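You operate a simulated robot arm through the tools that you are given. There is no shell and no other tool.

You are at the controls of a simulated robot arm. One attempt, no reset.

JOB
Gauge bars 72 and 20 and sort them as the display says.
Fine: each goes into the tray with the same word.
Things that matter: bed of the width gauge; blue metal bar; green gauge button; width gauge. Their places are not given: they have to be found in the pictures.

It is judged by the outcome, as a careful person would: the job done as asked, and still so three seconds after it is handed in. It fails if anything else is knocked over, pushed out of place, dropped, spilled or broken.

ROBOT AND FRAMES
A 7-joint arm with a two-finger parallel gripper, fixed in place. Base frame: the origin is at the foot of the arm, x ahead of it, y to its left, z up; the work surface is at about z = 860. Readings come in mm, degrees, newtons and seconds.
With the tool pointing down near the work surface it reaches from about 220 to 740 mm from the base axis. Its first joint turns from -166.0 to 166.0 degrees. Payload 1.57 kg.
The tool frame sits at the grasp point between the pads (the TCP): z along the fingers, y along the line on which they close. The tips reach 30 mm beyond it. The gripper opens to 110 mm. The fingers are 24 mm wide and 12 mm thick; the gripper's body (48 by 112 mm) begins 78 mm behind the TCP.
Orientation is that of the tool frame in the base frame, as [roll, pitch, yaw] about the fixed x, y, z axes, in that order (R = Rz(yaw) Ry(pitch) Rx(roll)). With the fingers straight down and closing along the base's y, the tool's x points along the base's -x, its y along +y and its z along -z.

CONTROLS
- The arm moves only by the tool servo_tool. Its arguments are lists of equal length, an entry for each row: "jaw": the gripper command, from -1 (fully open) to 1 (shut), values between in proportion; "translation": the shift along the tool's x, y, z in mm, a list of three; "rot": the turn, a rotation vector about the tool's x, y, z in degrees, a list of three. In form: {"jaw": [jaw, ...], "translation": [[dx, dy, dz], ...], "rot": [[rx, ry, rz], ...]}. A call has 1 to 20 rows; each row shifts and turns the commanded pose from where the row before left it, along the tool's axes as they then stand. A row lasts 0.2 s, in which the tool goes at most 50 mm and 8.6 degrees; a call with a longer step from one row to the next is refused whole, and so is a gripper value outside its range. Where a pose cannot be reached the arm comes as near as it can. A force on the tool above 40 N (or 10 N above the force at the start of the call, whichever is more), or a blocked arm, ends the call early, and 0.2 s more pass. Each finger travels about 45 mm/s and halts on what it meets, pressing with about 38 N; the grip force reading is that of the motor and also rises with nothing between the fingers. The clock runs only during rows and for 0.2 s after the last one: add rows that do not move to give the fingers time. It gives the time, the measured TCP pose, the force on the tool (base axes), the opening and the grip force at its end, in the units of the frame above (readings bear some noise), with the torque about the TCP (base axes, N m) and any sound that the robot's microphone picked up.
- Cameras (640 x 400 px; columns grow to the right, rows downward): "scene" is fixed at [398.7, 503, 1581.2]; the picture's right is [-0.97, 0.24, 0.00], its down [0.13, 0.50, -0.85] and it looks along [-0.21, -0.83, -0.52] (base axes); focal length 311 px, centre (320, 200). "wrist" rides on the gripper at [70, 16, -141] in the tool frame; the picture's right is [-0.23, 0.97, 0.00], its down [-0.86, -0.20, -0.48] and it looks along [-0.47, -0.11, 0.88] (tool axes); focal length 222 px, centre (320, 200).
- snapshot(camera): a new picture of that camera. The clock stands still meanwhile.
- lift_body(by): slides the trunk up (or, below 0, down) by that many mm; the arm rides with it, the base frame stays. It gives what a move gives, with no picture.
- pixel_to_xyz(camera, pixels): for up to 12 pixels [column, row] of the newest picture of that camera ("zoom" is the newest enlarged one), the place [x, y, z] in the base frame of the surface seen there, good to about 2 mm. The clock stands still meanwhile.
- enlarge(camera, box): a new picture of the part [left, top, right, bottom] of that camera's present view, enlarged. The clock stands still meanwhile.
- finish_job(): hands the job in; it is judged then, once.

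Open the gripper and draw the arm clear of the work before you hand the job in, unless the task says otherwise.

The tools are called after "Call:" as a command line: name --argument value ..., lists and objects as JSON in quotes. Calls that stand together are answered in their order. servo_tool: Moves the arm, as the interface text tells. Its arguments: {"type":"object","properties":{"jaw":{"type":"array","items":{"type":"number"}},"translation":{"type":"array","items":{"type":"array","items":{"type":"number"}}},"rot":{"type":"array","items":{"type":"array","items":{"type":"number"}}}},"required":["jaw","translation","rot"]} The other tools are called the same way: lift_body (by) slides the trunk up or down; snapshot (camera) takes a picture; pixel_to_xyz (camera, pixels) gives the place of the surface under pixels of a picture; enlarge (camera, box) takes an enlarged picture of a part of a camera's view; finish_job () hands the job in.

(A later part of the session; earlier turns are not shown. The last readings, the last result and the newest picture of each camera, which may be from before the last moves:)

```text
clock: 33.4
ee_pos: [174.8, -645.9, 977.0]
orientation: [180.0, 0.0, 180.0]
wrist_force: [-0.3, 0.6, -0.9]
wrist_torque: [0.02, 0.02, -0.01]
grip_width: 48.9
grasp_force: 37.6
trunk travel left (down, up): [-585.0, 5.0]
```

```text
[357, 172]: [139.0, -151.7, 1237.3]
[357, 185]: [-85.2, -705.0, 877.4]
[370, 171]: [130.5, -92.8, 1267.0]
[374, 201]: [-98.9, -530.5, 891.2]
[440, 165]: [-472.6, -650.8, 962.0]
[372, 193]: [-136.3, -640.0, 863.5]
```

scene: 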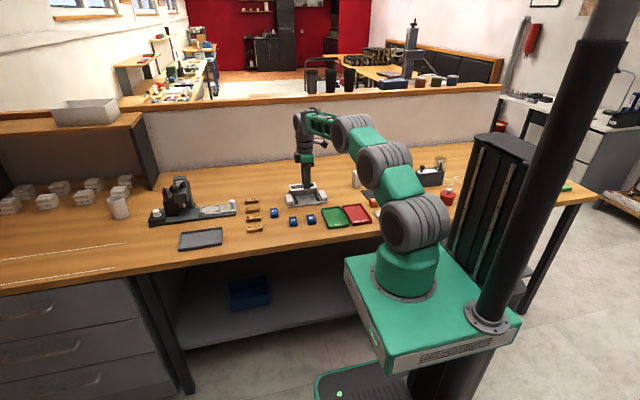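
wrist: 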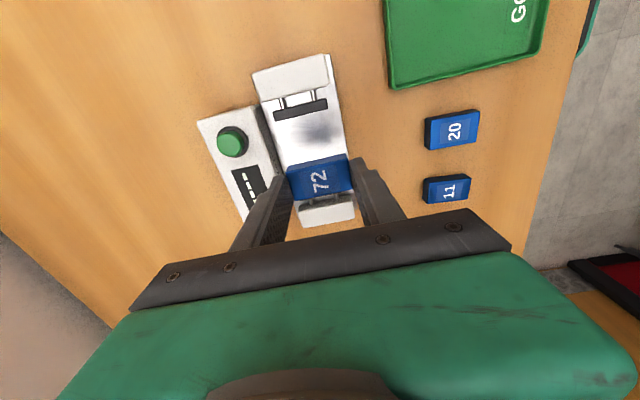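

The post stands at [-85,-705] and the orange cube at [-99,-530], both clear of the path. I carry bar 72 over the red tray centre [-5,-490].

Call:
servo_tool --jaw '[0.5, 0.5, 0.5, 0.5, 0.5, 0.5, 0.5, 0.5, 0.5, 0.5, 0.5]' --translation '[[12, 10, 0], [20, 17, 0], [20, 17, 0], [20, 17, 0], [20, 17, 0], [20, 17, 0], [20, 17, 0], [20, 17, 0], [16, 15, 0], [12, 12, 0], [0, 0, 0]]' --rot '[[0, 0, 0], [0, 0, 0], [0, 0, 0], [0, 0, 0], [0, 0, 0], [0, 0, 0], [0, 0, 0], [0, 0, 0], [0, 0, 0], [0, 0, 0], [0, 0, 0]]'

Call:
snapshot --camera "wrist"

Call:
snapshot --camera "scene"

```text
clock: 35.8
ee_pos: [-5.8, -490.8, 978.1]
orientation: [-179.9, 0.0, -180.0]
wrist_force: [0.1, 0.3, -0.8]
wrist_torque: [0.0, 0.0, 0.0]
grip_width: 49.0
grasp_force: 38.0
trunk travel left (down, up): [-585.0, 5.0]
```

```text
taken
```

wrist: 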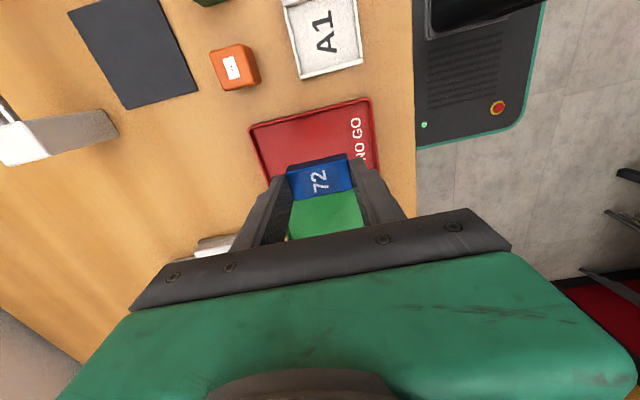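

```text
taken
```

scene: 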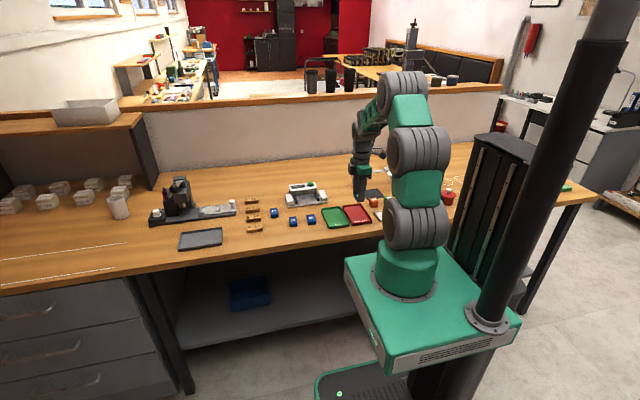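

Bar 72 is above the red tray. I descend to TCP z≈922 and check before setting it down.

Call:
servo_tool --jaw '[0.5, 0.5, 0.5, 0.5, 0.5]' --translation '[[0, 0, 15], [0, 0, 18], [0, 0, 15], [0, 0, 8], [0, 0, 0]]' --rot '[[0, 0, 0], [0, 0, 0], [0, 0, 0], [0, 0, 0], [0, 0, 0]]'

Call:
snapshot --camera "wrist"

Call:
enlarge --camera "scene" --box '[310, 180, 390, 230]'

```text
clock: 37.0
ee_pos: [-5.9, -491.1, 919.6]
orientation: [180.0, 0.0, 179.8]
wrist_force: [0.6, -0.4, -0.9]
wrist_torque: [0.01, -0.01, 0.01]
grip_width: 49.1
grasp_force: 38.3
trunk travel left (down, up): [-585.0, 5.0]
```

```text
taken
```

wrist: 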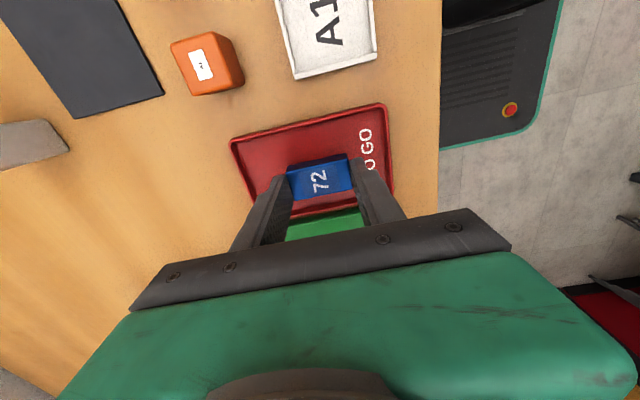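

```text
8.00 times, centred on (350, 205) of scene
```

zoom: 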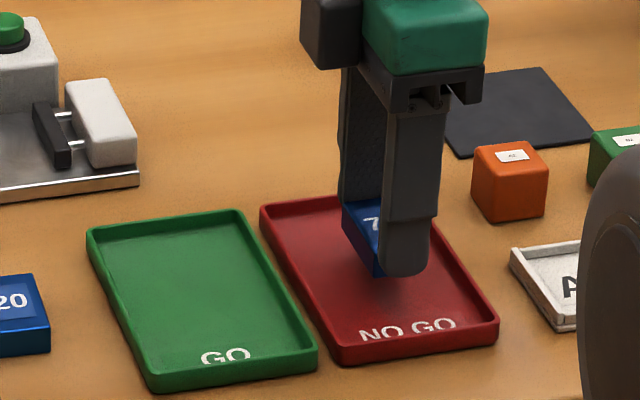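

The bar hangs within the red tray. I lower 17 mm, then creep in 0.7 mm rows to feel the floor.

Call:
servo_tool --jaw '[0.5, 0.5, 0.5, 0.5, 0.5, 0.5]' --translation '[[0, 0, 9], [0, 0, 6], [0, 0, 2], [0, 0, 0.7], [0, 0, 0.7], [0, 0, 0]]' --rot '[[0, 0, 0], [0, 0, 0], [0, 0, 0], [0, 0, 0], [0, 0, 0], [0, 0, 0]]'

```text
clock: 38.4
ee_pos: [-4.6, -489.3, 902.3]
orientation: [-180.0, 0.1, 180.0]
wrist_force: [-1.0, 0.0, 0.0]
wrist_torque: [0.0, 0.0, 0.0]
grip_width: 48.8
grasp_force: 38.1
trunk travel left (down, up): [-585.0, 5.0]
```

No contact yet; I creep on down in 0.7 mm rows.

Call:
servo_tool --jaw '[0.5, 0.5, 0.5, 0.5]' --translation '[[0, 0, 0.7], [0, 0, 0.7], [0, 0, 0], [0, 0, 0]]' --rot '[[0, 0, 0], [0, 0, 0], [0, 0, 0], [0, 0, 0]]'

```text
clock: 39.4
ee_pos: [-3.3, -490.2, 900.5]
orientation: [-179.9, 0.0, 179.9]
wrist_force: [-0.4, 0.7, -0.8]
wrist_torque: [0.0, 0.05, -0.03]
grip_width: 48.7
grasp_force: 38.2
trunk travel left (down, up): [-585.0, 5.0]
```

Call:
servo_tool --jaw '[0.5, 0.5, 0.5, 0.5]' --translation '[[0, 0, 0.5], [0, 0, 0.5], [0, 0, 0.5], [0, 0, 0]]' --rot '[[0, 0, 0], [0, 0, 0], [0, 0, 0], [0, 0, 0]]'

Call:
enlarge --camera "scene" --box '[325, 190, 373, 220]'

```text
clock: 40.4
ee_pos: [-4.9, -489.4, 899.9]
orientation: [180.0, 0.0, 180.0]
wrist_force: [0.3, 2.9, 11.6]
wrist_torque: [0.22, -0.06, 0.0]
grip_width: 48.9
grasp_force: 38.1
trunk travel left (down, up): [-585.0, 5.0]
```

```text
13.33 times, centred on (349, 205) of scene
```

zoom: 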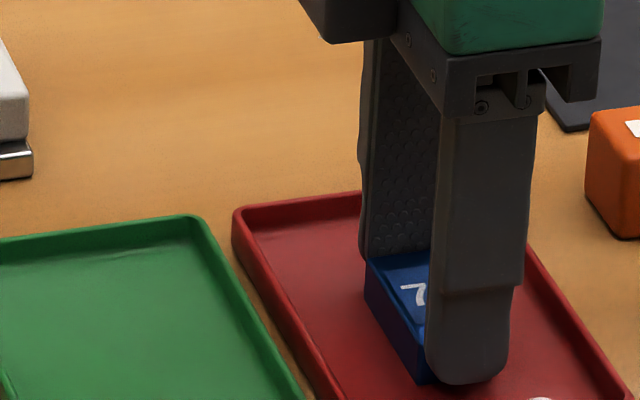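

An 11.6 N upward force shows the bar rests on the tray floor. I release to 62 mm and rise straight up.

Call:
servo_tool --jaw '[0.05, -0.12, -0.12, -0.12, -0.12, -0.12, -0.12, -0.12]' --translation '[[0, 0, -0.5], [0, 0, 0], [0, 0, -8], [0, 0, -15], [0, 0, -18], [0, 0, -18], [0, 0, -16], [0, 0, 0]]' --rot '[[0, 0, 0], [0, 0, 0], [0, 0, 0], [0, 0, 0], [0, 0, 0], [0, 0, 0], [0, 0, 0], [0, 0, 0]]'

Call:
snapshot --camera "wrist"

Call:
enlarge --camera "scene" --box '[310, 180, 390, 230]'

```text
clock: 42.2
ee_pos: [-5.6, -488.7, 974.4]
orientation: [179.9, 0.0, 180.0]
wrist_force: [-0.1, 0.1, -0.3]
wrist_torque: [-0.01, 0.01, 0.04]
grip_width: 61.4
grasp_force: 0.1
trunk travel left (down, up): [-585.0, 5.0]
```

```text
taken
```

wrist: 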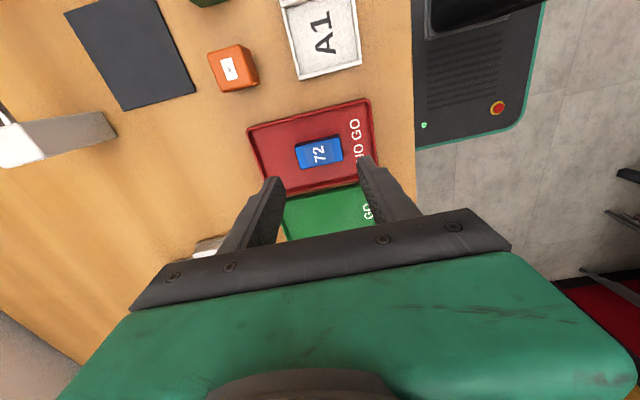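

```text
8.00 times, centred on (350, 205) of scene
```

zoom: 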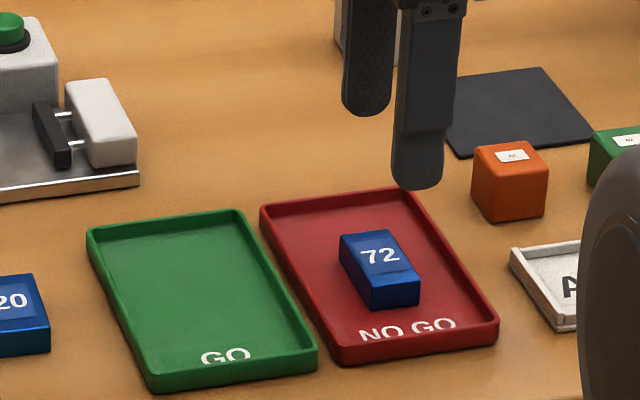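

Bar 72 lies flat in the NO GO tray (scene zoom (380,268)). I move above bar 20 near [185.5,-502], turn -2.5° and lower to z≈935.

Call:
servo_tool --jaw '[-0.16, -0.16, -0.16, -0.16, -0.16, -0.16, -0.16, -0.16, -0.16, -0.16, -0.16, -0.16, -0.16]' --translation '[[-14, -1, 0], [-22, -1.5, 0], [-22, -1.5, 0], [-22, -1.5, 0], [-22, -1.5, 0], [-22, -1.5, 0], [-22, -1.5, 0], [-22, -1.5, 0], [-16, -1.5, 0], [-7, -0.3, 0], [0, 0, 18], [0, 0, 18], [0, 0, 0]]' --rot '[[0, 0, 0], [0, 0, 0], [0, 0, 0], [0, 0, 0], [0, 0, 0], [0, 0, 0], [0, 0, 0], [0, 0, 0], [0, 0, 0], [0, 0, 2.5], [0, 0, 0], [0, 0, 0], [0, 0, 0]]'

Call:
snapshot --camera "wrist"

Call:
enlarge --camera "scene" --box '[270, 180, 350, 230]'

```text
clock: 45.0
ee_pos: [187.2, -503.1, 939.1]
orientation: [180.0, 0.0, 177.4]
wrist_force: [-0.4, -0.7, 0.2]
wrist_torque: [-0.01, -0.02, 0.01]
grip_width: 63.7
grasp_force: 0.0
trunk travel left (down, up): [-585.0, 5.0]
```

```text
taken
```

wrist: 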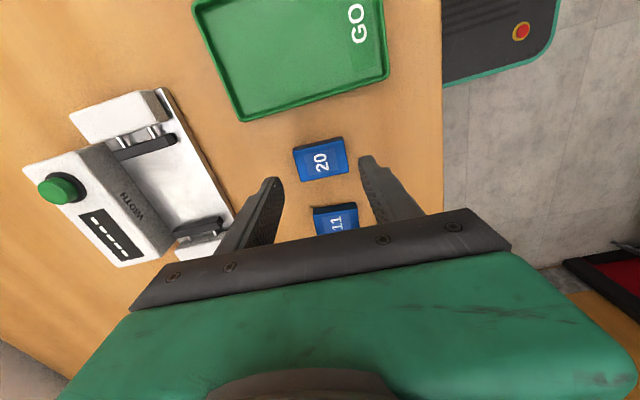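

```text
8.00 times, centred on (310, 205) of scene
```

zoom: 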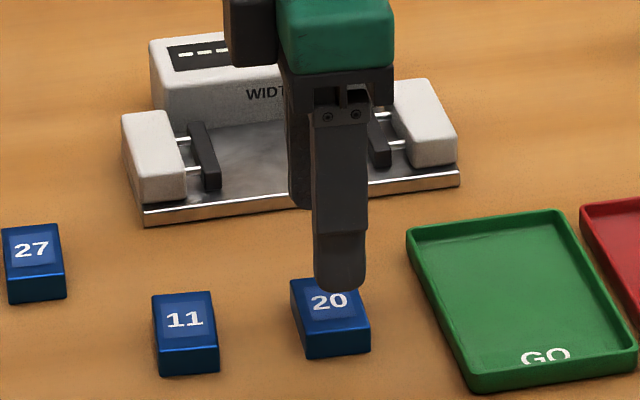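

Bar 20 is between the finger lines at wrist (322,160). I descend 44 mm to z≈895.

Call:
servo_tool --jaw '[-0.16, -0.16, -0.16, -0.16, -0.16, -0.16]' --translation '[[1, 0, 12], [0, 0, 12], [0, 0, 10], [0, 0, 6], [0, 0, 4], [0, 0, 0]]' --rot '[[0, 0, 0], [0, 0, 0], [0, 0, 0], [0, 0, 0], [0, 0, 0], [0, 0, 0]]'

Call:
enlarge --camera "wrist" --box '[240, 110, 400, 210]'

```text
clock: 46.4
ee_pos: [185.0, -502.5, 894.7]
orientation: [-180.0, 0.1, 177.4]
wrist_force: [0.1, 1.1, 0.7]
wrist_torque: [-0.03, -0.05, -0.02]
grip_width: 64.0
grasp_force: 0.1
trunk travel left (down, up): [-585.0, 5.0]
```

```text
4.00 times, centred on (320, 160) of wrist
```

zoom: 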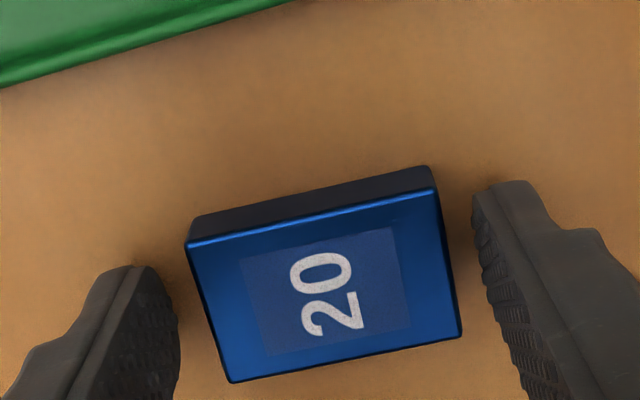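

Fingers flank bar 20. I close, hold, lift 75 mm, and turn back square.

Call:
servo_tool --jaw '[0.5, 0.5, 0.5, 0.5, 0.5, 0.5, 0.5, 0.5, 0.5, 0.5]' --translation '[[0, 0, 0], [0, 0, 0], [0, 0, 0], [0, 0, -8], [0, 0, -15], [0, 0, -18], [0, 0, -18], [0, 0, -16], [0, 0, 0], [0, 0, 0]]' --rot '[[0, 0, 0], [0, 0, 0], [0, 0, 0], [0, 0, 0], [0, 0, 0], [0, 0, 0], [0, 0, 0], [0, 0, 0], [0, 0, -2.6], [0, 0, 0]]'

Call:
snapshot --camera "wrist"

```text
clock: 48.6
ee_pos: [184.3, -504.6, 970.3]
orientation: [180.0, 0.0, -179.9]
wrist_force: [-1.2, 0.0, -0.5]
wrist_torque: [-0.01, -0.02, -0.01]
grip_width: 49.2
grasp_force: 38.3
trunk travel left (down, up): [-585.0, 5.0]
```

```text
taken
```

wrist: 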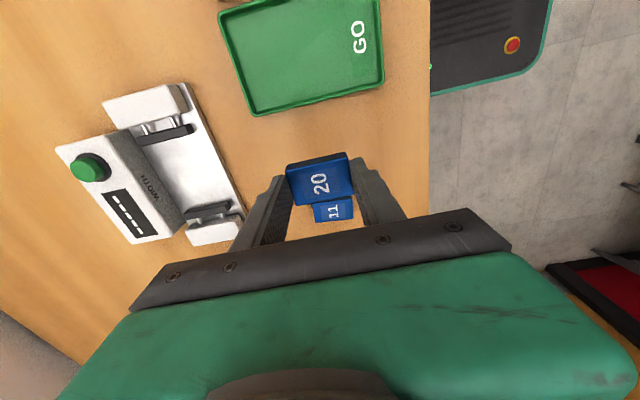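

Bar 20 is held (49.2 mm). I carry it above the bed at [174.8,-647].

Call:
servo_tool --jaw '[0.5, 0.5, 0.5, 0.5, 0.5, 0.5, 0.5, 0.5, 0.5, 0.5]' --translation '[[1, -12, 0], [1.5, -20, 0], [1.5, -20, 0], [1.5, -20, 0], [1.5, -20, 0], [1.5, -20, 0], [1, -20, 0], [0.5, -11, 0], [0, 0, 0], [0, 0, 0]]' --rot '[[0, 0, 0], [0, 0, 0], [0, 0, 0], [0, 0, 0], [0, 0, 0], [0, 0, 0], [0, 0, 0], [0, 0, 0], [0, 0, 0], [0, 0, 0]]'

Call:
servo_tool --jaw '[0.5]' --translation '[[0, 0, 0]]' --rot '[[0, 0, 0]]'

Call:
snapshot --camera "wrist"

```text
clock: 50.8
ee_pos: [174.5, -646.9, 970.2]
orientation: [-180.0, 0.0, -179.8]
wrist_force: [0.3, -0.3, -0.4]
wrist_torque: [0.0, 0.01, -0.02]
grip_width: 49.0
grasp_force: 38.4
trunk travel left (down, up): [-585.0, 5.0]
```

```text
clock: 51.2
ee_pos: [176.6, -646.6, 969.5]
orientation: [-180.0, 0.0, -179.8]
wrist_force: [0.7, -0.1, -0.8]
wrist_torque: [-0.02, -0.02, 0.01]
grip_width: 48.8
grasp_force: 37.8
trunk travel left (down, up): [-585.0, 5.0]
```

```text
taken
```

wrist: 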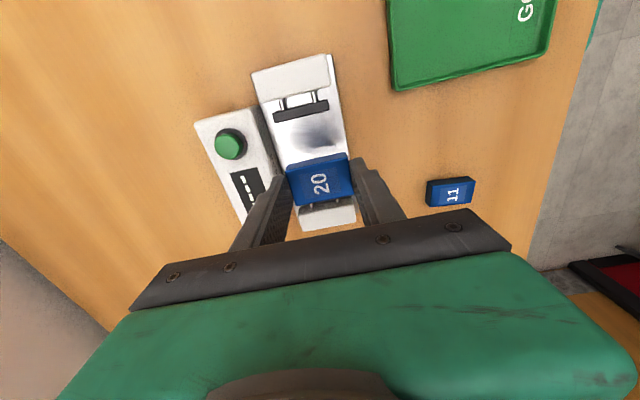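

Position is right ([~175,-647]). I descend to z≈918 and check clearance.

Call:
servo_tool --jaw '[0.5, 0.5, 0.5, 0.5, 0.5]' --translation '[[0.7, -0.3, 14], [0, 0, 15], [0, 0, 14], [0, 0, 8.5], [0, 0, 0]]' --rot '[[0, 0, 0], [0, 0, 0], [0, 0, 0], [0, 0, 0], [0, 0, 0]]'

Call:
enlarge --camera "scene" --box '[275, 173, 339, 213]'

Call:
enlarge --camera "wrist" --box '[200, 80, 392, 200]'

```text
clock: 52.4
ee_pos: [175.3, -645.6, 918.2]
orientation: [180.0, 0.0, -179.8]
wrist_force: [-0.9, 0.0, -0.4]
wrist_torque: [0.0, -0.01, -0.02]
grip_width: 48.7
grasp_force: 38.0
trunk travel left (down, up): [-585.0, 5.0]
```

```text
10.00 times, centred on (307, 193) of scene
```

zoom: 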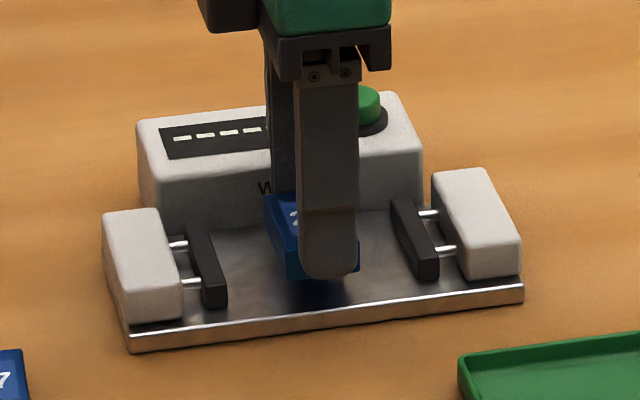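

```text
3.33 times, centred on (296, 140) of wrist
```

zoom: 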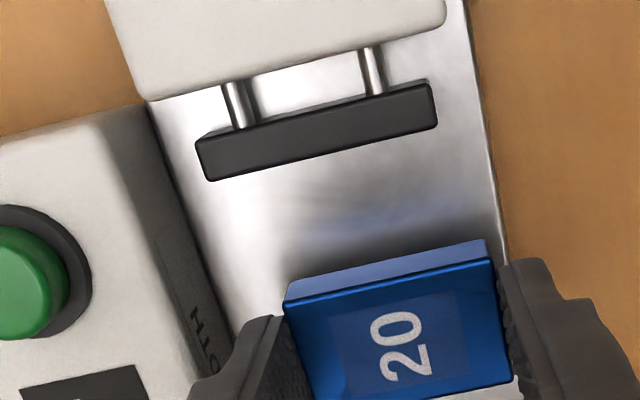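

Clear all round. I lower 12 mm, then creep until contact.

Call:
servo_tool --jaw '[0.5, 0.5, 0.5, 0.5, 0.5, 0.5]' --translation '[[0, -0.5, 6], [0, 0, 4], [0, 0, 2], [0, 0, 0.5], [0, 0, 0.5], [0, 0, 0]]' --rot '[[0, 0, 0], [0, 0, 0], [0, 0, 0], [0, 0, 0], [0, 0, 0], [0, 0, 0]]'

```text
clock: 53.8
ee_pos: [174.7, -647.6, 905.2]
orientation: [180.0, 0.0, -179.9]
wrist_force: [-0.4, -0.4, 0.8]
wrist_torque: [0.02, -0.02, 0.02]
grip_width: 48.9
grasp_force: 38.2
trunk travel left (down, up): [-585.0, 5.0]
```

No clear contact yet at z≈905; I creep on in 0.4 mm rows.

Call:
servo_tool --jaw '[0.5, 0.5, 0.5]' --translation '[[0, 0, 0.4], [0, 0, 0.4], [0, 0, 0]]' --rot '[[0, 0, 0], [0, 0, 0], [0, 0, 0]]'

```text
clock: 54.6
ee_pos: [174.7, -647.3, 905.3]
orientation: [-179.9, 0.1, 180.0]
wrist_force: [-0.7, -0.6, 5.7]
wrist_torque: [0.09, 0.02, 0.03]
grip_width: 49.0
grasp_force: 37.9
trunk travel left (down, up): [-585.0, 5.0]
```

A 5.7 N upward force: bar 20 is on the bed. I open to 57 mm and check.

Call:
servo_tool --jaw '[0.05, -0.036, -0.036]' --translation '[[0, 0, 0], [0, 0, 0], [0, 0, 0]]' --rot '[[0, 0, 0], [0, 0, 0], [0, 0, 0]]'

Call:
enlarge --camera "wrist" --box '[200, 80, 392, 200]'

```text
clock: 55.4
ee_pos: [174.3, -646.1, 904.3]
orientation: [180.0, 0.0, -180.0]
wrist_force: [-0.3, 0.1, -0.8]
wrist_torque: [0.02, 0.0, -0.01]
grip_width: 57.0
grasp_force: 0.2
trunk travel left (down, up): [-585.0, 5.0]
```

```text
3.33 times, centred on (296, 140) of wrist
```

zoom: 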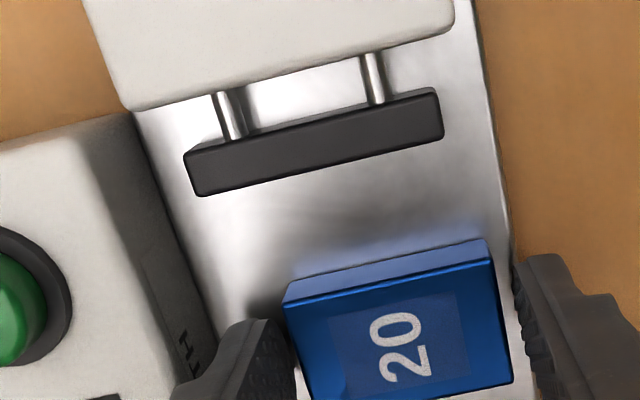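

Released, bar 20 square on the bed. I lift 66 mm, close the gripper, move inward of the button, tilt 16° and go out above it as before.

Call:
servo_tool --jaw '[-0.036, -0.036, -0.036, -0.036, 0.5, 1, 1, 1, 1, 1, 1, 1, 1, 1]' --translation '[[0, 0, -10], [0, 0, -16], [0, 0, -20], [0, 0, -20], [9, -12, 0], [9, -12, 0], [9, -11, 0], [0, 0, 0], [0, 0, 0], [0, 0, 0], [3.3, -10.6, 3.0], [3.3, -10.6, 3.0], [3.4, -10.5, 3.1], [0, 0, 0]]' --rot '[[0, 0, 0], [0, 0, 0], [0, 0, 0], [0, 0, 0], [0, 0, 0], [0, 0, 0], [0, 0, 0], [8, 0, 0], [8, 0, 0], [0, 0, 0], [0, 0, 0], [0, 0, 0], [0, 0, 0], [0, 0, 0]]'

Call:
enlarge --camera "scene" --box '[275, 163, 355, 213]'

```text
clock: 58.4
ee_pos: [138.0, -713.7, 971.0]
orientation: [-164.1, 0.0, -180.0]
wrist_force: [0.4, -0.2, -0.2]
wrist_torque: [-0.02, 0.01, -0.03]
grip_width: 0.0
grasp_force: 21.8
trunk travel left (down, up): [-585.0, 5.0]
```

```text
8.00 times, centred on (315, 188) of scene
```

zoom: 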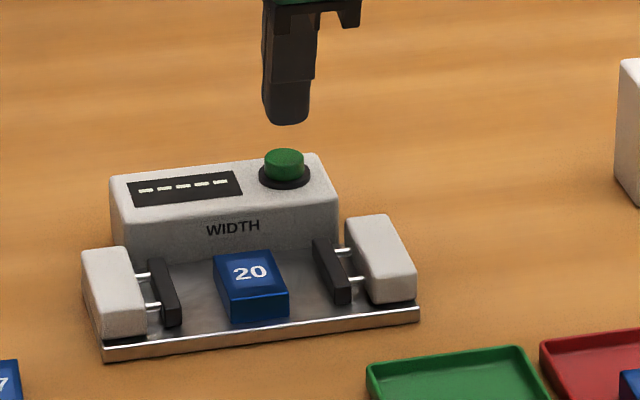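

Tip is above the button, bar 20 centred between the open jaws. I press straight down to z≈940 as before, slowly at the end.

Call:
servo_tool --jaw '[1, 1, 1, 1, 1, 1, 1, 1, 1, 1]' --translation '[[0, 1.0, 8.05], [0, 2.2, 7.69], [0, 2.2, 7.69], [0, 0.55, 1.92], [0, 0.41, 1.44], [0, 0.41, 1.44], [0, 0.28, 0.96], [0, 0.28, 0.96], [0, 0, 0], [0, 0, 0]]' --rot '[[0, 0, 0], [0, 0, 0], [0, 0, 0], [0, 0, 0], [0, 0, 0], [0, 0, 0], [0, 0, 0], [0, 0, 0], [0, 0, 0], [0, 0, 0]]'

Call:
enlarge --camera "scene" --box '[275, 163, 355, 213]'

```text
clock: 60.6
ee_pos: [138.0, -716.0, 939.0]
orientation: [-164.0, 0.1, 180.0]
wrist_force: [0.6, -0.2, 2.1]
wrist_torque: [0.0, -0.03, -0.01]
grip_width: 0.1
grasp_force: 21.7
trunk travel left (down, up): [-585.0, 5.0]
heard: click
```

```text
8.00 times, centred on (315, 188) of scene
```

zoom: 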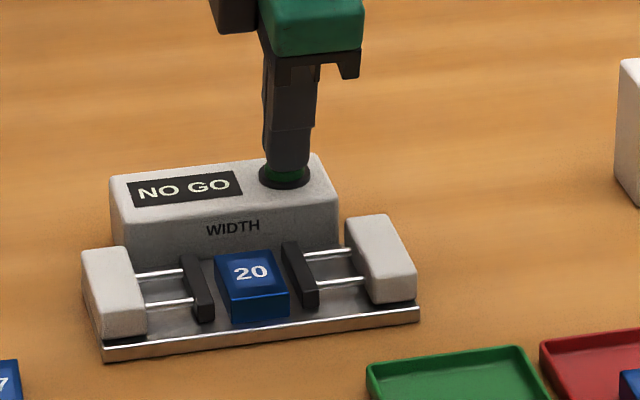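

A click was heard; the jaws seem still on their way (gaps beside bar 20), so the display may not be final. I hold for a moment and look again.

Call:
servo_tool --jaw '[1, 1, 1, 1]' --translation '[[0, 0, 0], [0, 0, 0], [0, 0, 0], [0, 0, 0]]' --rot '[[0, 0, 0], [0, 0, 0], [0, 0, 0], [0, 0, 0]]'

Call:
enlarge --camera "scene" --box '[275, 163, 355, 213]'

```text
clock: 61.6
ee_pos: [137.1, -717.6, 939.4]
orientation: [-164.0, 0.0, 179.9]
wrist_force: [0.2, -0.3, 2.3]
wrist_torque: [0.02, -0.01, 0.0]
grip_width: 0.1
grasp_force: 21.5
trunk travel left (down, up): [-585.0, 5.0]
```

```text
8.00 times, centred on (315, 188) of scene
```

zoom: 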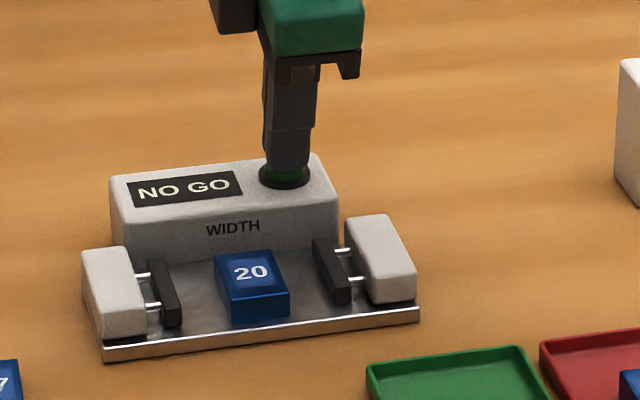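

The jaws have reopened and the display still reads "NO GO" for bar 20 (it was blank dashes before the press), so bar 20 also goes into the red tray. I rise off the button, move inward and straighten the tool.

Call:
servo_tool --jaw '[1, 1, 1, 1, 1, 1, 1, 1, 1, 1]' --translation '[[0, -2.76, -9.6], [0, -2.76, -9.6], [0, -2.76, -9.6], [0, -1.1, -3.9], [-3.3, 10.6, -3.0], [-3.3, 10.6, -3.0], [-3.4, 10.5, -3.1], [0, 0, 0], [0, 0, 0], [0, 0, 0]]' --rot '[[0, 0, 0], [0, 0, 0], [0, 0, 0], [0, 0, 0], [0, 0, 0], [0, 0, 0], [0, 0, 0], [-8, 0, 0], [-8, 0, 0], [0, 0, 0]]'

Call:
enlarge --camera "scene" --box '[275, 163, 355, 213]'

Call:
enlarge --camera "scene" --box '[330, 190, 378, 220]'

```text
clock: 63.8
ee_pos: [147.2, -682.0, 975.1]
orientation: [180.0, 0.0, -180.0]
wrist_force: [-0.2, 0.8, 0.1]
wrist_torque: [-0.07, 0.0, 0.0]
grip_width: 0.0
grasp_force: 21.1
trunk travel left (down, up): [-585.0, 5.0]
```

```text
8.00 times, centred on (315, 188) of scene
```

zoom: 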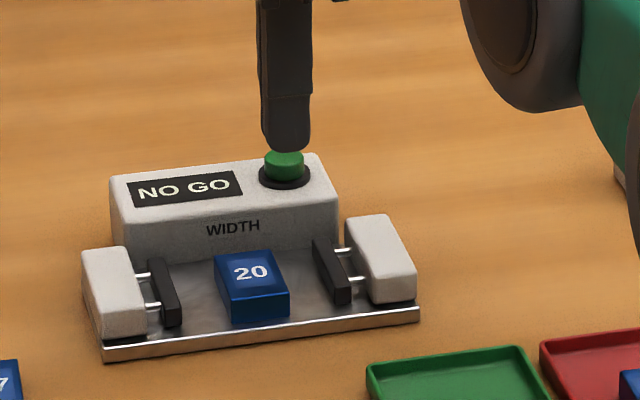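

```text
13.33 times, centred on (354, 205) of scene
```

zoom: 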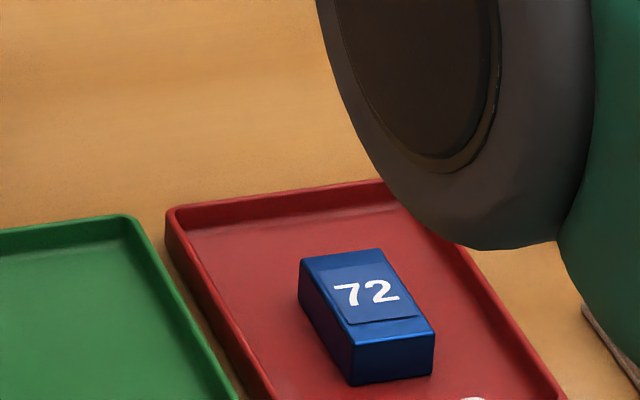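

Bar 72 lies in the middle of the red tray, leaving only ~25 mm on each side, too little for bar 20 (30 mm). I go back above bar 72 to shift it sideways within the tray first.

Call:
servo_tool --jaw '[1, 1, 1, 1, 1, 1, 0.5, 0, -0.127, -0.127, -0.127, -0.127, -0.127]' --translation '[[10, 12.5, 0], [15, 19, 0], [15, 19, 0], [15, 19, 0], [15, 19, 0], [15, 19, 0], [15, 19, 0], [15, 19, 0], [15, 19, 0], [13, 16, 0], [9, 12, 0], [0, 0, 0], [0, 0, 0]]' --rot '[[0, 0, 0], [0, 0, 0], [0, 0, 0], [0, 0, 0], [0, 0, 0], [0, 0, 0], [0, 0, 0], [0, 0, 0], [0, 0, 0], [0, 0, 0], [0, 0, 0], [0, 0, 0], [0, 0, 0]]'

Call:
enlarge --camera "wrist" --box '[230, 80, 390, 180]'

```text
clock: 66.6
ee_pos: [-3.8, -491.6, 974.2]
orientation: [-180.0, 0.1, -179.9]
wrist_force: [0.2, -0.6, -0.7]
wrist_torque: [-0.02, -0.03, 0.02]
grip_width: 62.0
grasp_force: 0.1
trunk travel left (down, up): [-585.0, 5.0]
```

```text
4.00 times, centred on (310, 130) of wrist
```

zoom: 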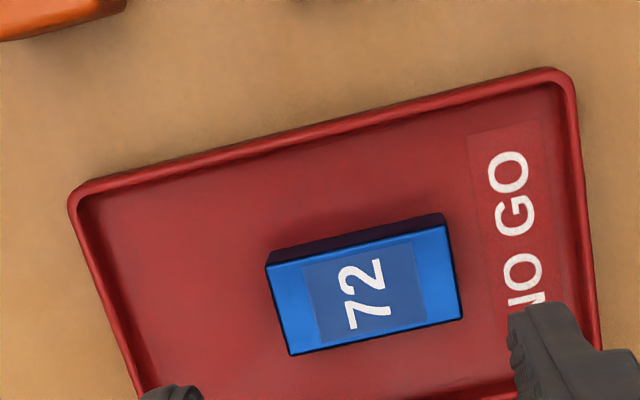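

I read the tray's inner edges and bar 72's corners from this zoom.

Call:
pixel_to_xyz --camera "zoom" --pixels '[[90, 200], [555, 85], [300, 155], [270, 268], [445, 228], [290, 352], [462, 316], [300, 145], [75, 205], [130, 350], [590, 300], [575, 200]]'

```text
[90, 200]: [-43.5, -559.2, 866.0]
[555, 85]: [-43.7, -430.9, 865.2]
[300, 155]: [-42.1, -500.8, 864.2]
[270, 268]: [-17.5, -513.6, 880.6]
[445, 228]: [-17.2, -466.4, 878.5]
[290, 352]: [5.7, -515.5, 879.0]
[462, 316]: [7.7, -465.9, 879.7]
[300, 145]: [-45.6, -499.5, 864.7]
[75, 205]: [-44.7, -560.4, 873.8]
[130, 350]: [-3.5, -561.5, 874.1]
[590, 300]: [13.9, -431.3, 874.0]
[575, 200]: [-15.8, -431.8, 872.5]
```

Bar 72's centre is [-5,-490.5]; the tray's inner wall is at x≈-42.5. I descend 72 mm onto it with a 62 mm opening.

Call:
servo_tool --jaw '[-0.127, -0.127, -0.127, -0.127, -0.127, -0.127, -0.127]' --translation '[[1, 0.5, 18], [0, 0, 18], [0, 0, 15], [0, 0, 10], [0, 0, 7], [0, 0, 4], [0, 0, 0]]' --rot '[[0, 0, 0], [0, 0, 0], [0, 0, 0], [0, 0, 0], [0, 0, 0], [0, 0, 0], [0, 0, 0]]'

Call:
enlarge --camera "wrist" --box '[240, 110, 400, 210]'

```text
clock: 68.2
ee_pos: [-6.1, -490.2, 901.5]
orientation: [180.0, 0.0, -179.9]
wrist_force: [0.1, -0.3, 0.0]
wrist_torque: [0.01, 0.0, -0.01]
grip_width: 61.8
grasp_force: 0.1
trunk travel left (down, up): [-585.0, 5.0]
```

```text
4.00 times, centred on (320, 160) of wrist
```

zoom: 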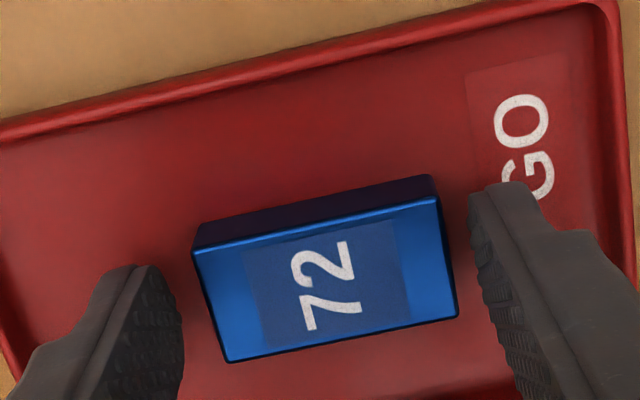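

Fingers flank bar 72. I close, lift 8 mm, shift 18 mm toward -x, and lower again just short of the floor.

Call:
servo_tool --jaw '[0.5, 0.5, 0.5, 0.5, 0.5, 0.5, 0.5, 0.5, 0.5, 0.5, 0.5]' --translation '[[0, 0, 0], [0, 0, 0], [0, 0, 0], [0, 0, -4], [0, 0, -4], [6, 0, 0], [6, 0, 0], [6, 0, 0], [0, 0, 4], [0, 0, 3], [0, 0, 0]]' --rot '[[0, 0, 0], [0, 0, 0], [0, 0, 0], [0, 0, 0], [0, 0, 0], [0, 0, 0], [0, 0, 0], [0, 0, 0], [0, 0, 0], [0, 0, 0], [0, 0, 0]]'

Call:
enlarge --camera "wrist" --box '[240, 110, 400, 210]'

```text
clock: 70.6
ee_pos: [-24.1, -491.3, 901.8]
orientation: [180.0, 0.1, -179.9]
wrist_force: [-0.1, -0.3, -0.8]
wrist_torque: [0.0, 0.02, 0.02]
grip_width: 49.0
grasp_force: 37.6
trunk travel left (down, up): [-585.0, 5.0]
```

```text
4.00 times, centred on (320, 160) of wrist
```

zoom: 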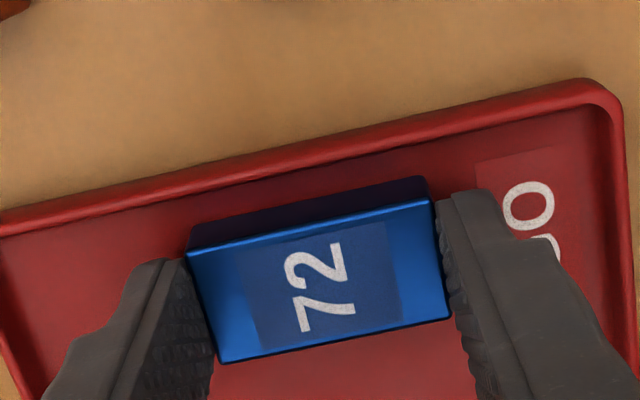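

The bar is now near the -x wall without touching it. I creep down until it rests.

Call:
servo_tool --jaw '[0.5, 0.5, 0.5, 0.5, 0.5]' --translation '[[0, 0, 0.5], [0, 0, 0.5], [0, 0, 0.4], [0, 0, 0], [0, 0, 0]]' --rot '[[0, 0, 0], [0, 0, 0], [0, 0, 0], [0, 0, 0], [0, 0, 0]]'

```text
clock: 71.8
ee_pos: [-23.7, -489.6, 901.1]
orientation: [-179.8, 0.1, -180.0]
wrist_force: [-0.2, 0.7, 13.5]
wrist_torque: [0.18, -0.05, -0.03]
grip_width: 48.9
grasp_force: 37.5
trunk travel left (down, up): [-585.0, 5.0]
```

A 13.5 N upward force: bar 72 rests on the floor. I release to 62 mm and rise 75 mm.

Call:
servo_tool --jaw '[0.05, -0.127, -0.127, -0.127, -0.127, -0.127, -0.127, -0.127]' --translation '[[0, 0, -0.7], [0, 0, 0], [0, 0, -8], [0, 0, -15], [0, 0, -18], [0, 0, -18], [0, 0, -15], [0, 0, 0]]' --rot '[[0, 0, 0], [0, 0, 0], [0, 0, 0], [0, 0, 0], [0, 0, 0], [0, 0, 0], [0, 0, 0], [0, 0, 0]]'

Call:
enlarge --camera "wrist" --box '[230, 80, 390, 180]'

Call:
enlarge --camera "scene" --box '[310, 180, 390, 230]'

```text
clock: 73.6
ee_pos: [-23.1, -490.5, 974.9]
orientation: [-180.0, 0.1, -179.9]
wrist_force: [0.0, -0.1, 0.1]
wrist_torque: [-0.03, 0.02, 0.02]
grip_width: 61.9
grasp_force: 0.1
trunk travel left (down, up): [-585.0, 5.0]
```

```text
4.00 times, centred on (310, 130) of wrist
```

zoom: 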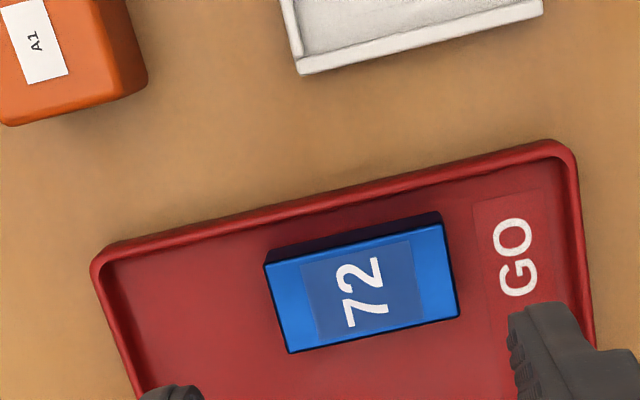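

```text
8.00 times, centred on (350, 205) of scene
```

zoom: 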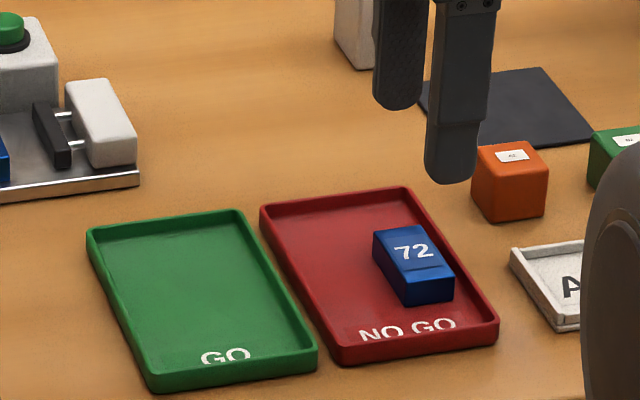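

Bar 72 is now on the right side of the red tray, leaving room. I read the free part of the tray floor in this scene zoom.

Call:
pixel_to_xyz --camera "zoom" --pixels '[[376, 240], [403, 300], [300, 250], [312, 275], [275, 212], [282, 225], [340, 260], [345, 345], [268, 210], [355, 320]]'

```text
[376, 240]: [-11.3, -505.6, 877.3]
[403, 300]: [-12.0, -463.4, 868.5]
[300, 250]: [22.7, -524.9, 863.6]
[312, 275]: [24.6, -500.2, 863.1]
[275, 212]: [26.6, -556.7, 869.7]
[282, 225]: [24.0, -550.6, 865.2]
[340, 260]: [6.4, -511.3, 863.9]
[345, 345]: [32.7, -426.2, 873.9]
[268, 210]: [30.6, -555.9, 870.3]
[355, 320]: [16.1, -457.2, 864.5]
```

Free floor spans x≈-11..32, so bar 20 will go at x≈10.5. I move back above bar 20 on the gauge.

Call:
servo_tool --jaw '[-0.055, -0.055, -0.055, -0.055, -0.055, -0.055, -0.055, -0.055, -0.055, -0.055, -0.055, -0.055, -0.055]' --translation '[[-12, -9.5, 0], [-19, -15, 0], [-20, -16, 0], [-20, -16, 0], [-20, -16, 0], [-20, -16, 0], [-20, -16, 0], [-20, -16, 0], [-20, -16, 0], [-17, -12, 0], [-10, -8, 0], [0, 0, 0], [0, 0, 0]]' --rot '[[0, 0, 0], [0, 0, 0], [0, 0, 0], [0, 0, 0], [0, 0, 0], [0, 0, 0], [0, 0, 0], [0, 0, 0], [0, 0, 0], [0, 0, 0], [0, 0, 0], [0, 0, 0], [0, 0, 0]]'

Call:
snapshot --camera "wrist"

Call:
pixel_to_xyz --camera "wrist" --pixels '[[318, 155], [294, 155], [342, 148]]'

```text
clock: 76.4
ee_pos: [175.4, -647.6, 975.6]
orientation: [179.9, 0.0, -179.9]
wrist_force: [-0.2, 0.3, 0.7]
wrist_torque: [-0.01, -0.01, 0.0]
grip_width: 58.2
grasp_force: 0.1
trunk travel left (down, up): [-585.0, 5.0]
```

```text
taken
```

wrist: 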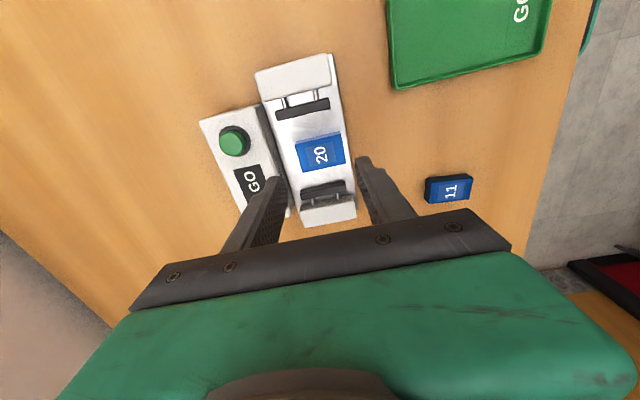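

```text
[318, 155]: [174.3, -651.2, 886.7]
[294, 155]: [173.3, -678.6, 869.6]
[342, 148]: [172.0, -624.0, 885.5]
```

Bar 20 is between the fingers at wrist (320,152). I descend 69 mm with 58 mm opening.

Call:
servo_tool --jaw '[-0.055, -0.055, -0.055, -0.055, -0.055, -0.055, -0.055]' --translation '[[0, 0.5, 17], [0, 0, 17], [0, 0, 14], [0, 0, 10], [0, 0, 7], [0, 0, 4], [0, 0, 0]]' --rot '[[0, 0, 0], [0, 0, 0], [0, 0, 0], [0, 0, 0], [0, 0, 0], [0, 0, 0], [0, 0, 0]]'

Call:
enlarge --camera "wrist" --box '[200, 80, 392, 200]'

```text
clock: 78.0
ee_pos: [175.3, -645.9, 908.5]
orientation: [-179.9, -0.1, -179.9]
wrist_force: [0.1, 0.8, 0.0]
wrist_torque: [0.03, 0.03, -0.02]
grip_width: 58.0
grasp_force: 0.0
trunk travel left (down, up): [-585.0, 5.0]
```

```text
3.33 times, centred on (296, 140) of wrist
```

zoom: 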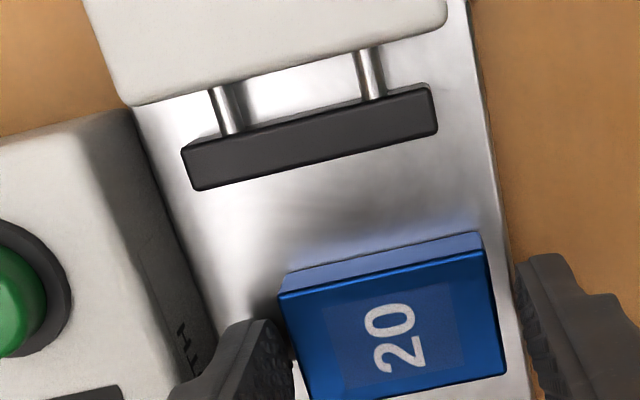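

Fingers are on both ends of bar 20. I lower 2 mm more, close, and lift 70 mm.

Call:
servo_tool --jaw '[-0.055, 0.5, 0.5, 0.5, 0.5, 0.5, 0.5, 0.5, 0.5, 0.5]' --translation '[[0, 0, 2], [0, 0, 0], [0, 0, 0], [0, 0, 0], [0, 0, -8], [0, 0, -12], [0, 0, -18], [0, 0, -18], [0, 0, -14], [0, 0, 0]]' --rot '[[0, 0, 0], [0, 0, 0], [0, 0, 0], [0, 0, 0], [0, 0, 0], [0, 0, 0], [0, 0, 0], [0, 0, 0], [0, 0, 0], [0, 0, 0]]'

Call:
snapshot --camera "wrist"

```text
clock: 80.2
ee_pos: [174.1, -646.2, 974.5]
orientation: [-180.0, 0.0, -179.9]
wrist_force: [0.3, -0.2, -0.7]
wrist_torque: [0.03, -0.01, 0.0]
grip_width: 49.1
grasp_force: 38.1
trunk travel left (down, up): [-585.0, 5.0]
```

```text
taken
```

wrist: 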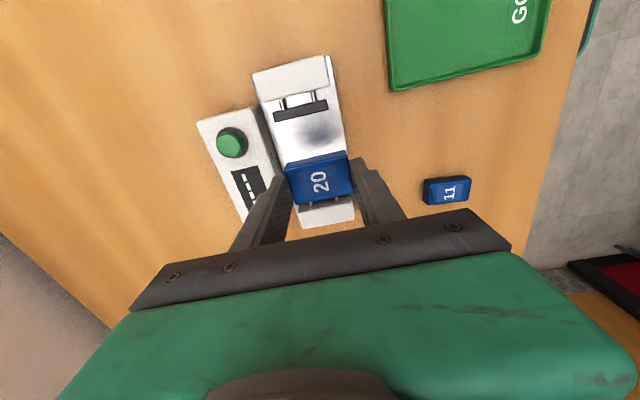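

Bar 20 is lifted (49.1 mm). I carry it over the free side of the red tray at [10.5,-490].

Call:
servo_tool --jaw '[0.5, 0.5, 0.5, 0.5, 0.5, 0.5, 0.5, 0.5, 0.5, 0.5, 0.5, 0.5]' --translation '[[10, 9, 0], [17, 17, 0], [18, 17, 0], [18, 17, 0], [18, 17, 0], [18, 17, 0], [18, 17, 0], [18, 17, 0], [17, 16, 0], [11.5, 11, 0], [0, 0, 0], [0, 0, 0]]' --rot '[[0, 0, 0], [0, 0, 0], [0, 0, 0], [0, 0, 0], [0, 0, 0], [0, 0, 0], [0, 0, 0], [0, 0, 0], [0, 0, 0], [0, 0, 0], [0, 0, 0], [0, 0, 0]]'

Call:
servo_tool --jaw '[0.5, 0.5, 0.5, 0.5, 0.5]' --translation '[[0, 0, 15], [0, 0, 18], [0, 0, 12], [0, 0, 4], [0, 0, 0]]' --rot '[[0, 0, 0], [0, 0, 0], [0, 0, 0], [0, 0, 0], [0, 0, 0]]'

Call:
snapshot --camera "wrist"

Call:
enlarge --camera "scene" --box '[310, 180, 390, 230]'

```text
clock: 82.8
ee_pos: [12.1, -491.0, 973.8]
orientation: [-179.9, 0.1, -179.9]
wrist_force: [0.6, -0.2, -0.8]
wrist_torque: [-0.01, 0.0, 0.01]
grip_width: 49.2
grasp_force: 38.1
trunk travel left (down, up): [-585.0, 5.0]
```

```text
clock: 84.0
ee_pos: [11.2, -491.3, 925.4]
orientation: [-179.9, -0.1, -179.9]
wrist_force: [0.6, -0.1, -0.8]
wrist_torque: [0.01, 0.02, -0.01]
grip_width: 49.0
grasp_force: 38.1
trunk travel left (down, up): [-585.0, 5.0]
```

```text
taken
```

wrist: 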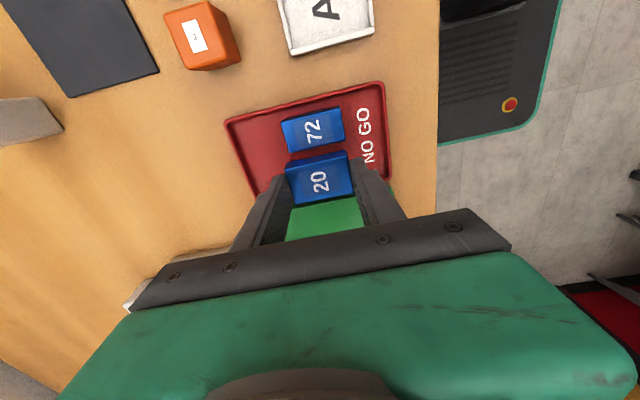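

```text
8.00 times, centred on (350, 205) of scene
```

zoom: 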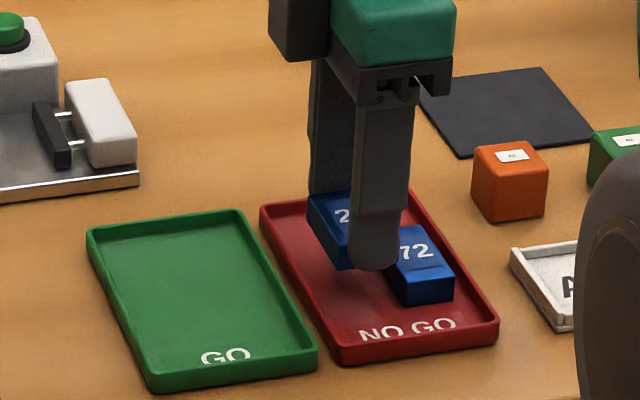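

Bar 20 hangs beside bar 72 over the free half of the tray. I lower to just above the floor.

Call:
servo_tool --jaw '[0.5, 0.5, 0.5, 0.5, 0.5, 0.5]' --translation '[[0.7, 0, 8], [0, 0, 7], [0, 0, 5], [0, 0, 2], [0, 0, 0.7], [0, 0, 0]]' --rot '[[0, 0, 0], [0, 0, 0], [0, 0, 0], [0, 0, 0], [0, 0, 0], [0, 0, 0]]'

Call:
enlarge --camera "wrist" --box '[220, 80, 412, 200]'

```text
clock: 85.4
ee_pos: [11.7, -491.0, 902.1]
orientation: [-179.9, 0.0, 180.0]
wrist_force: [-0.1, -0.9, -0.2]
wrist_torque: [-0.02, 0.0, -0.02]
grip_width: 48.9
grasp_force: 38.0
trunk travel left (down, up): [-585.0, 5.0]
```

```text
3.33 times, centred on (316, 140) of wrist
```

zoom: 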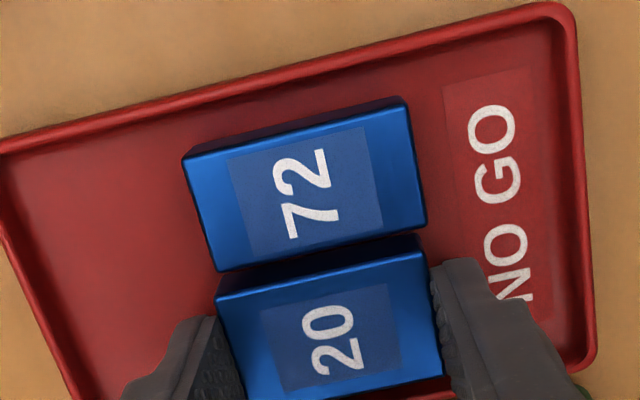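

Bar 20 is inside the tray beside 72 with no contact. I creep down until it rests.

Call:
servo_tool --jaw '[0.5, 0.5, 0.5, 0.5, 0.5]' --translation '[[0, 0, 0.5], [0, 0, 0.5], [0, 0, 0.5], [0, 0, 0], [0, 0, 0]]' --rot '[[0, 0, 0], [0, 0, 0], [0, 0, 0], [0, 0, 0], [0, 0, 0]]'

```text
clock: 86.6
ee_pos: [10.4, -491.6, 900.8]
orientation: [-180.0, -0.1, -180.0]
wrist_force: [-0.9, 0.6, -0.6]
wrist_torque: [0.03, -0.02, -0.01]
grip_width: 48.9
grasp_force: 38.2
trunk travel left (down, up): [-585.0, 5.0]
```

Still no contact at z≈900.8; a little further in 0.5 mm rows.

Call:
servo_tool --jaw '[0.5, 0.5, 0.5, 0.5]' --translation '[[0, 0, 0.5], [0, 0, 0.5], [0, 0, 0], [0, 0, 0]]' --rot '[[0, 0, 0], [0, 0, 0], [0, 0, 0], [0, 0, 0]]'

```text
clock: 87.6
ee_pos: [10.7, -492.2, 899.8]
orientation: [-180.0, 0.1, -180.0]
wrist_force: [0.3, -0.5, -0.7]
wrist_torque: [0.01, 0.02, -0.02]
grip_width: 48.9
grasp_force: 37.5
trunk travel left (down, up): [-585.0, 5.0]
```

Call:
servo_tool --jaw '[0.5, 0.5, 0.5, 0.5]' --translation '[[0, 0, 0.5], [0, 0, 0.5], [0, 0, 0], [0, 0, 0]]' --rot '[[0, 0, 0], [0, 0, 0], [0, 0, 0], [0, 0, 0]]'

Call:
enlarge --camera "scene" --box '[325, 190, 373, 220]'

```text
clock: 88.6
ee_pos: [9.8, -491.8, 899.5]
orientation: [-180.0, 0.1, -180.0]
wrist_force: [-0.4, 0.0, 1.9]
wrist_torque: [0.08, 0.01, -0.02]
grip_width: 48.7
grasp_force: 38.0
trunk travel left (down, up): [-585.0, 5.0]
```

```text
13.33 times, centred on (349, 205) of scene
```

zoom: 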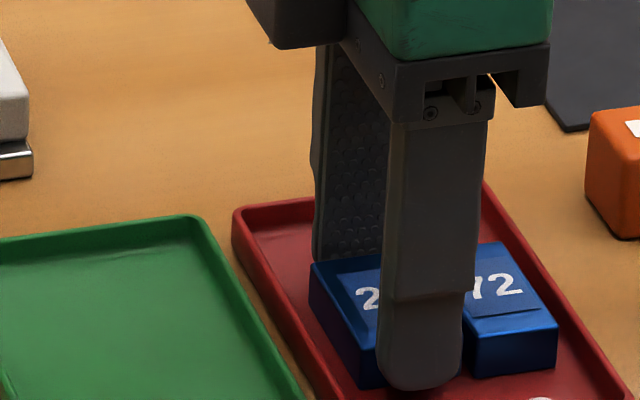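

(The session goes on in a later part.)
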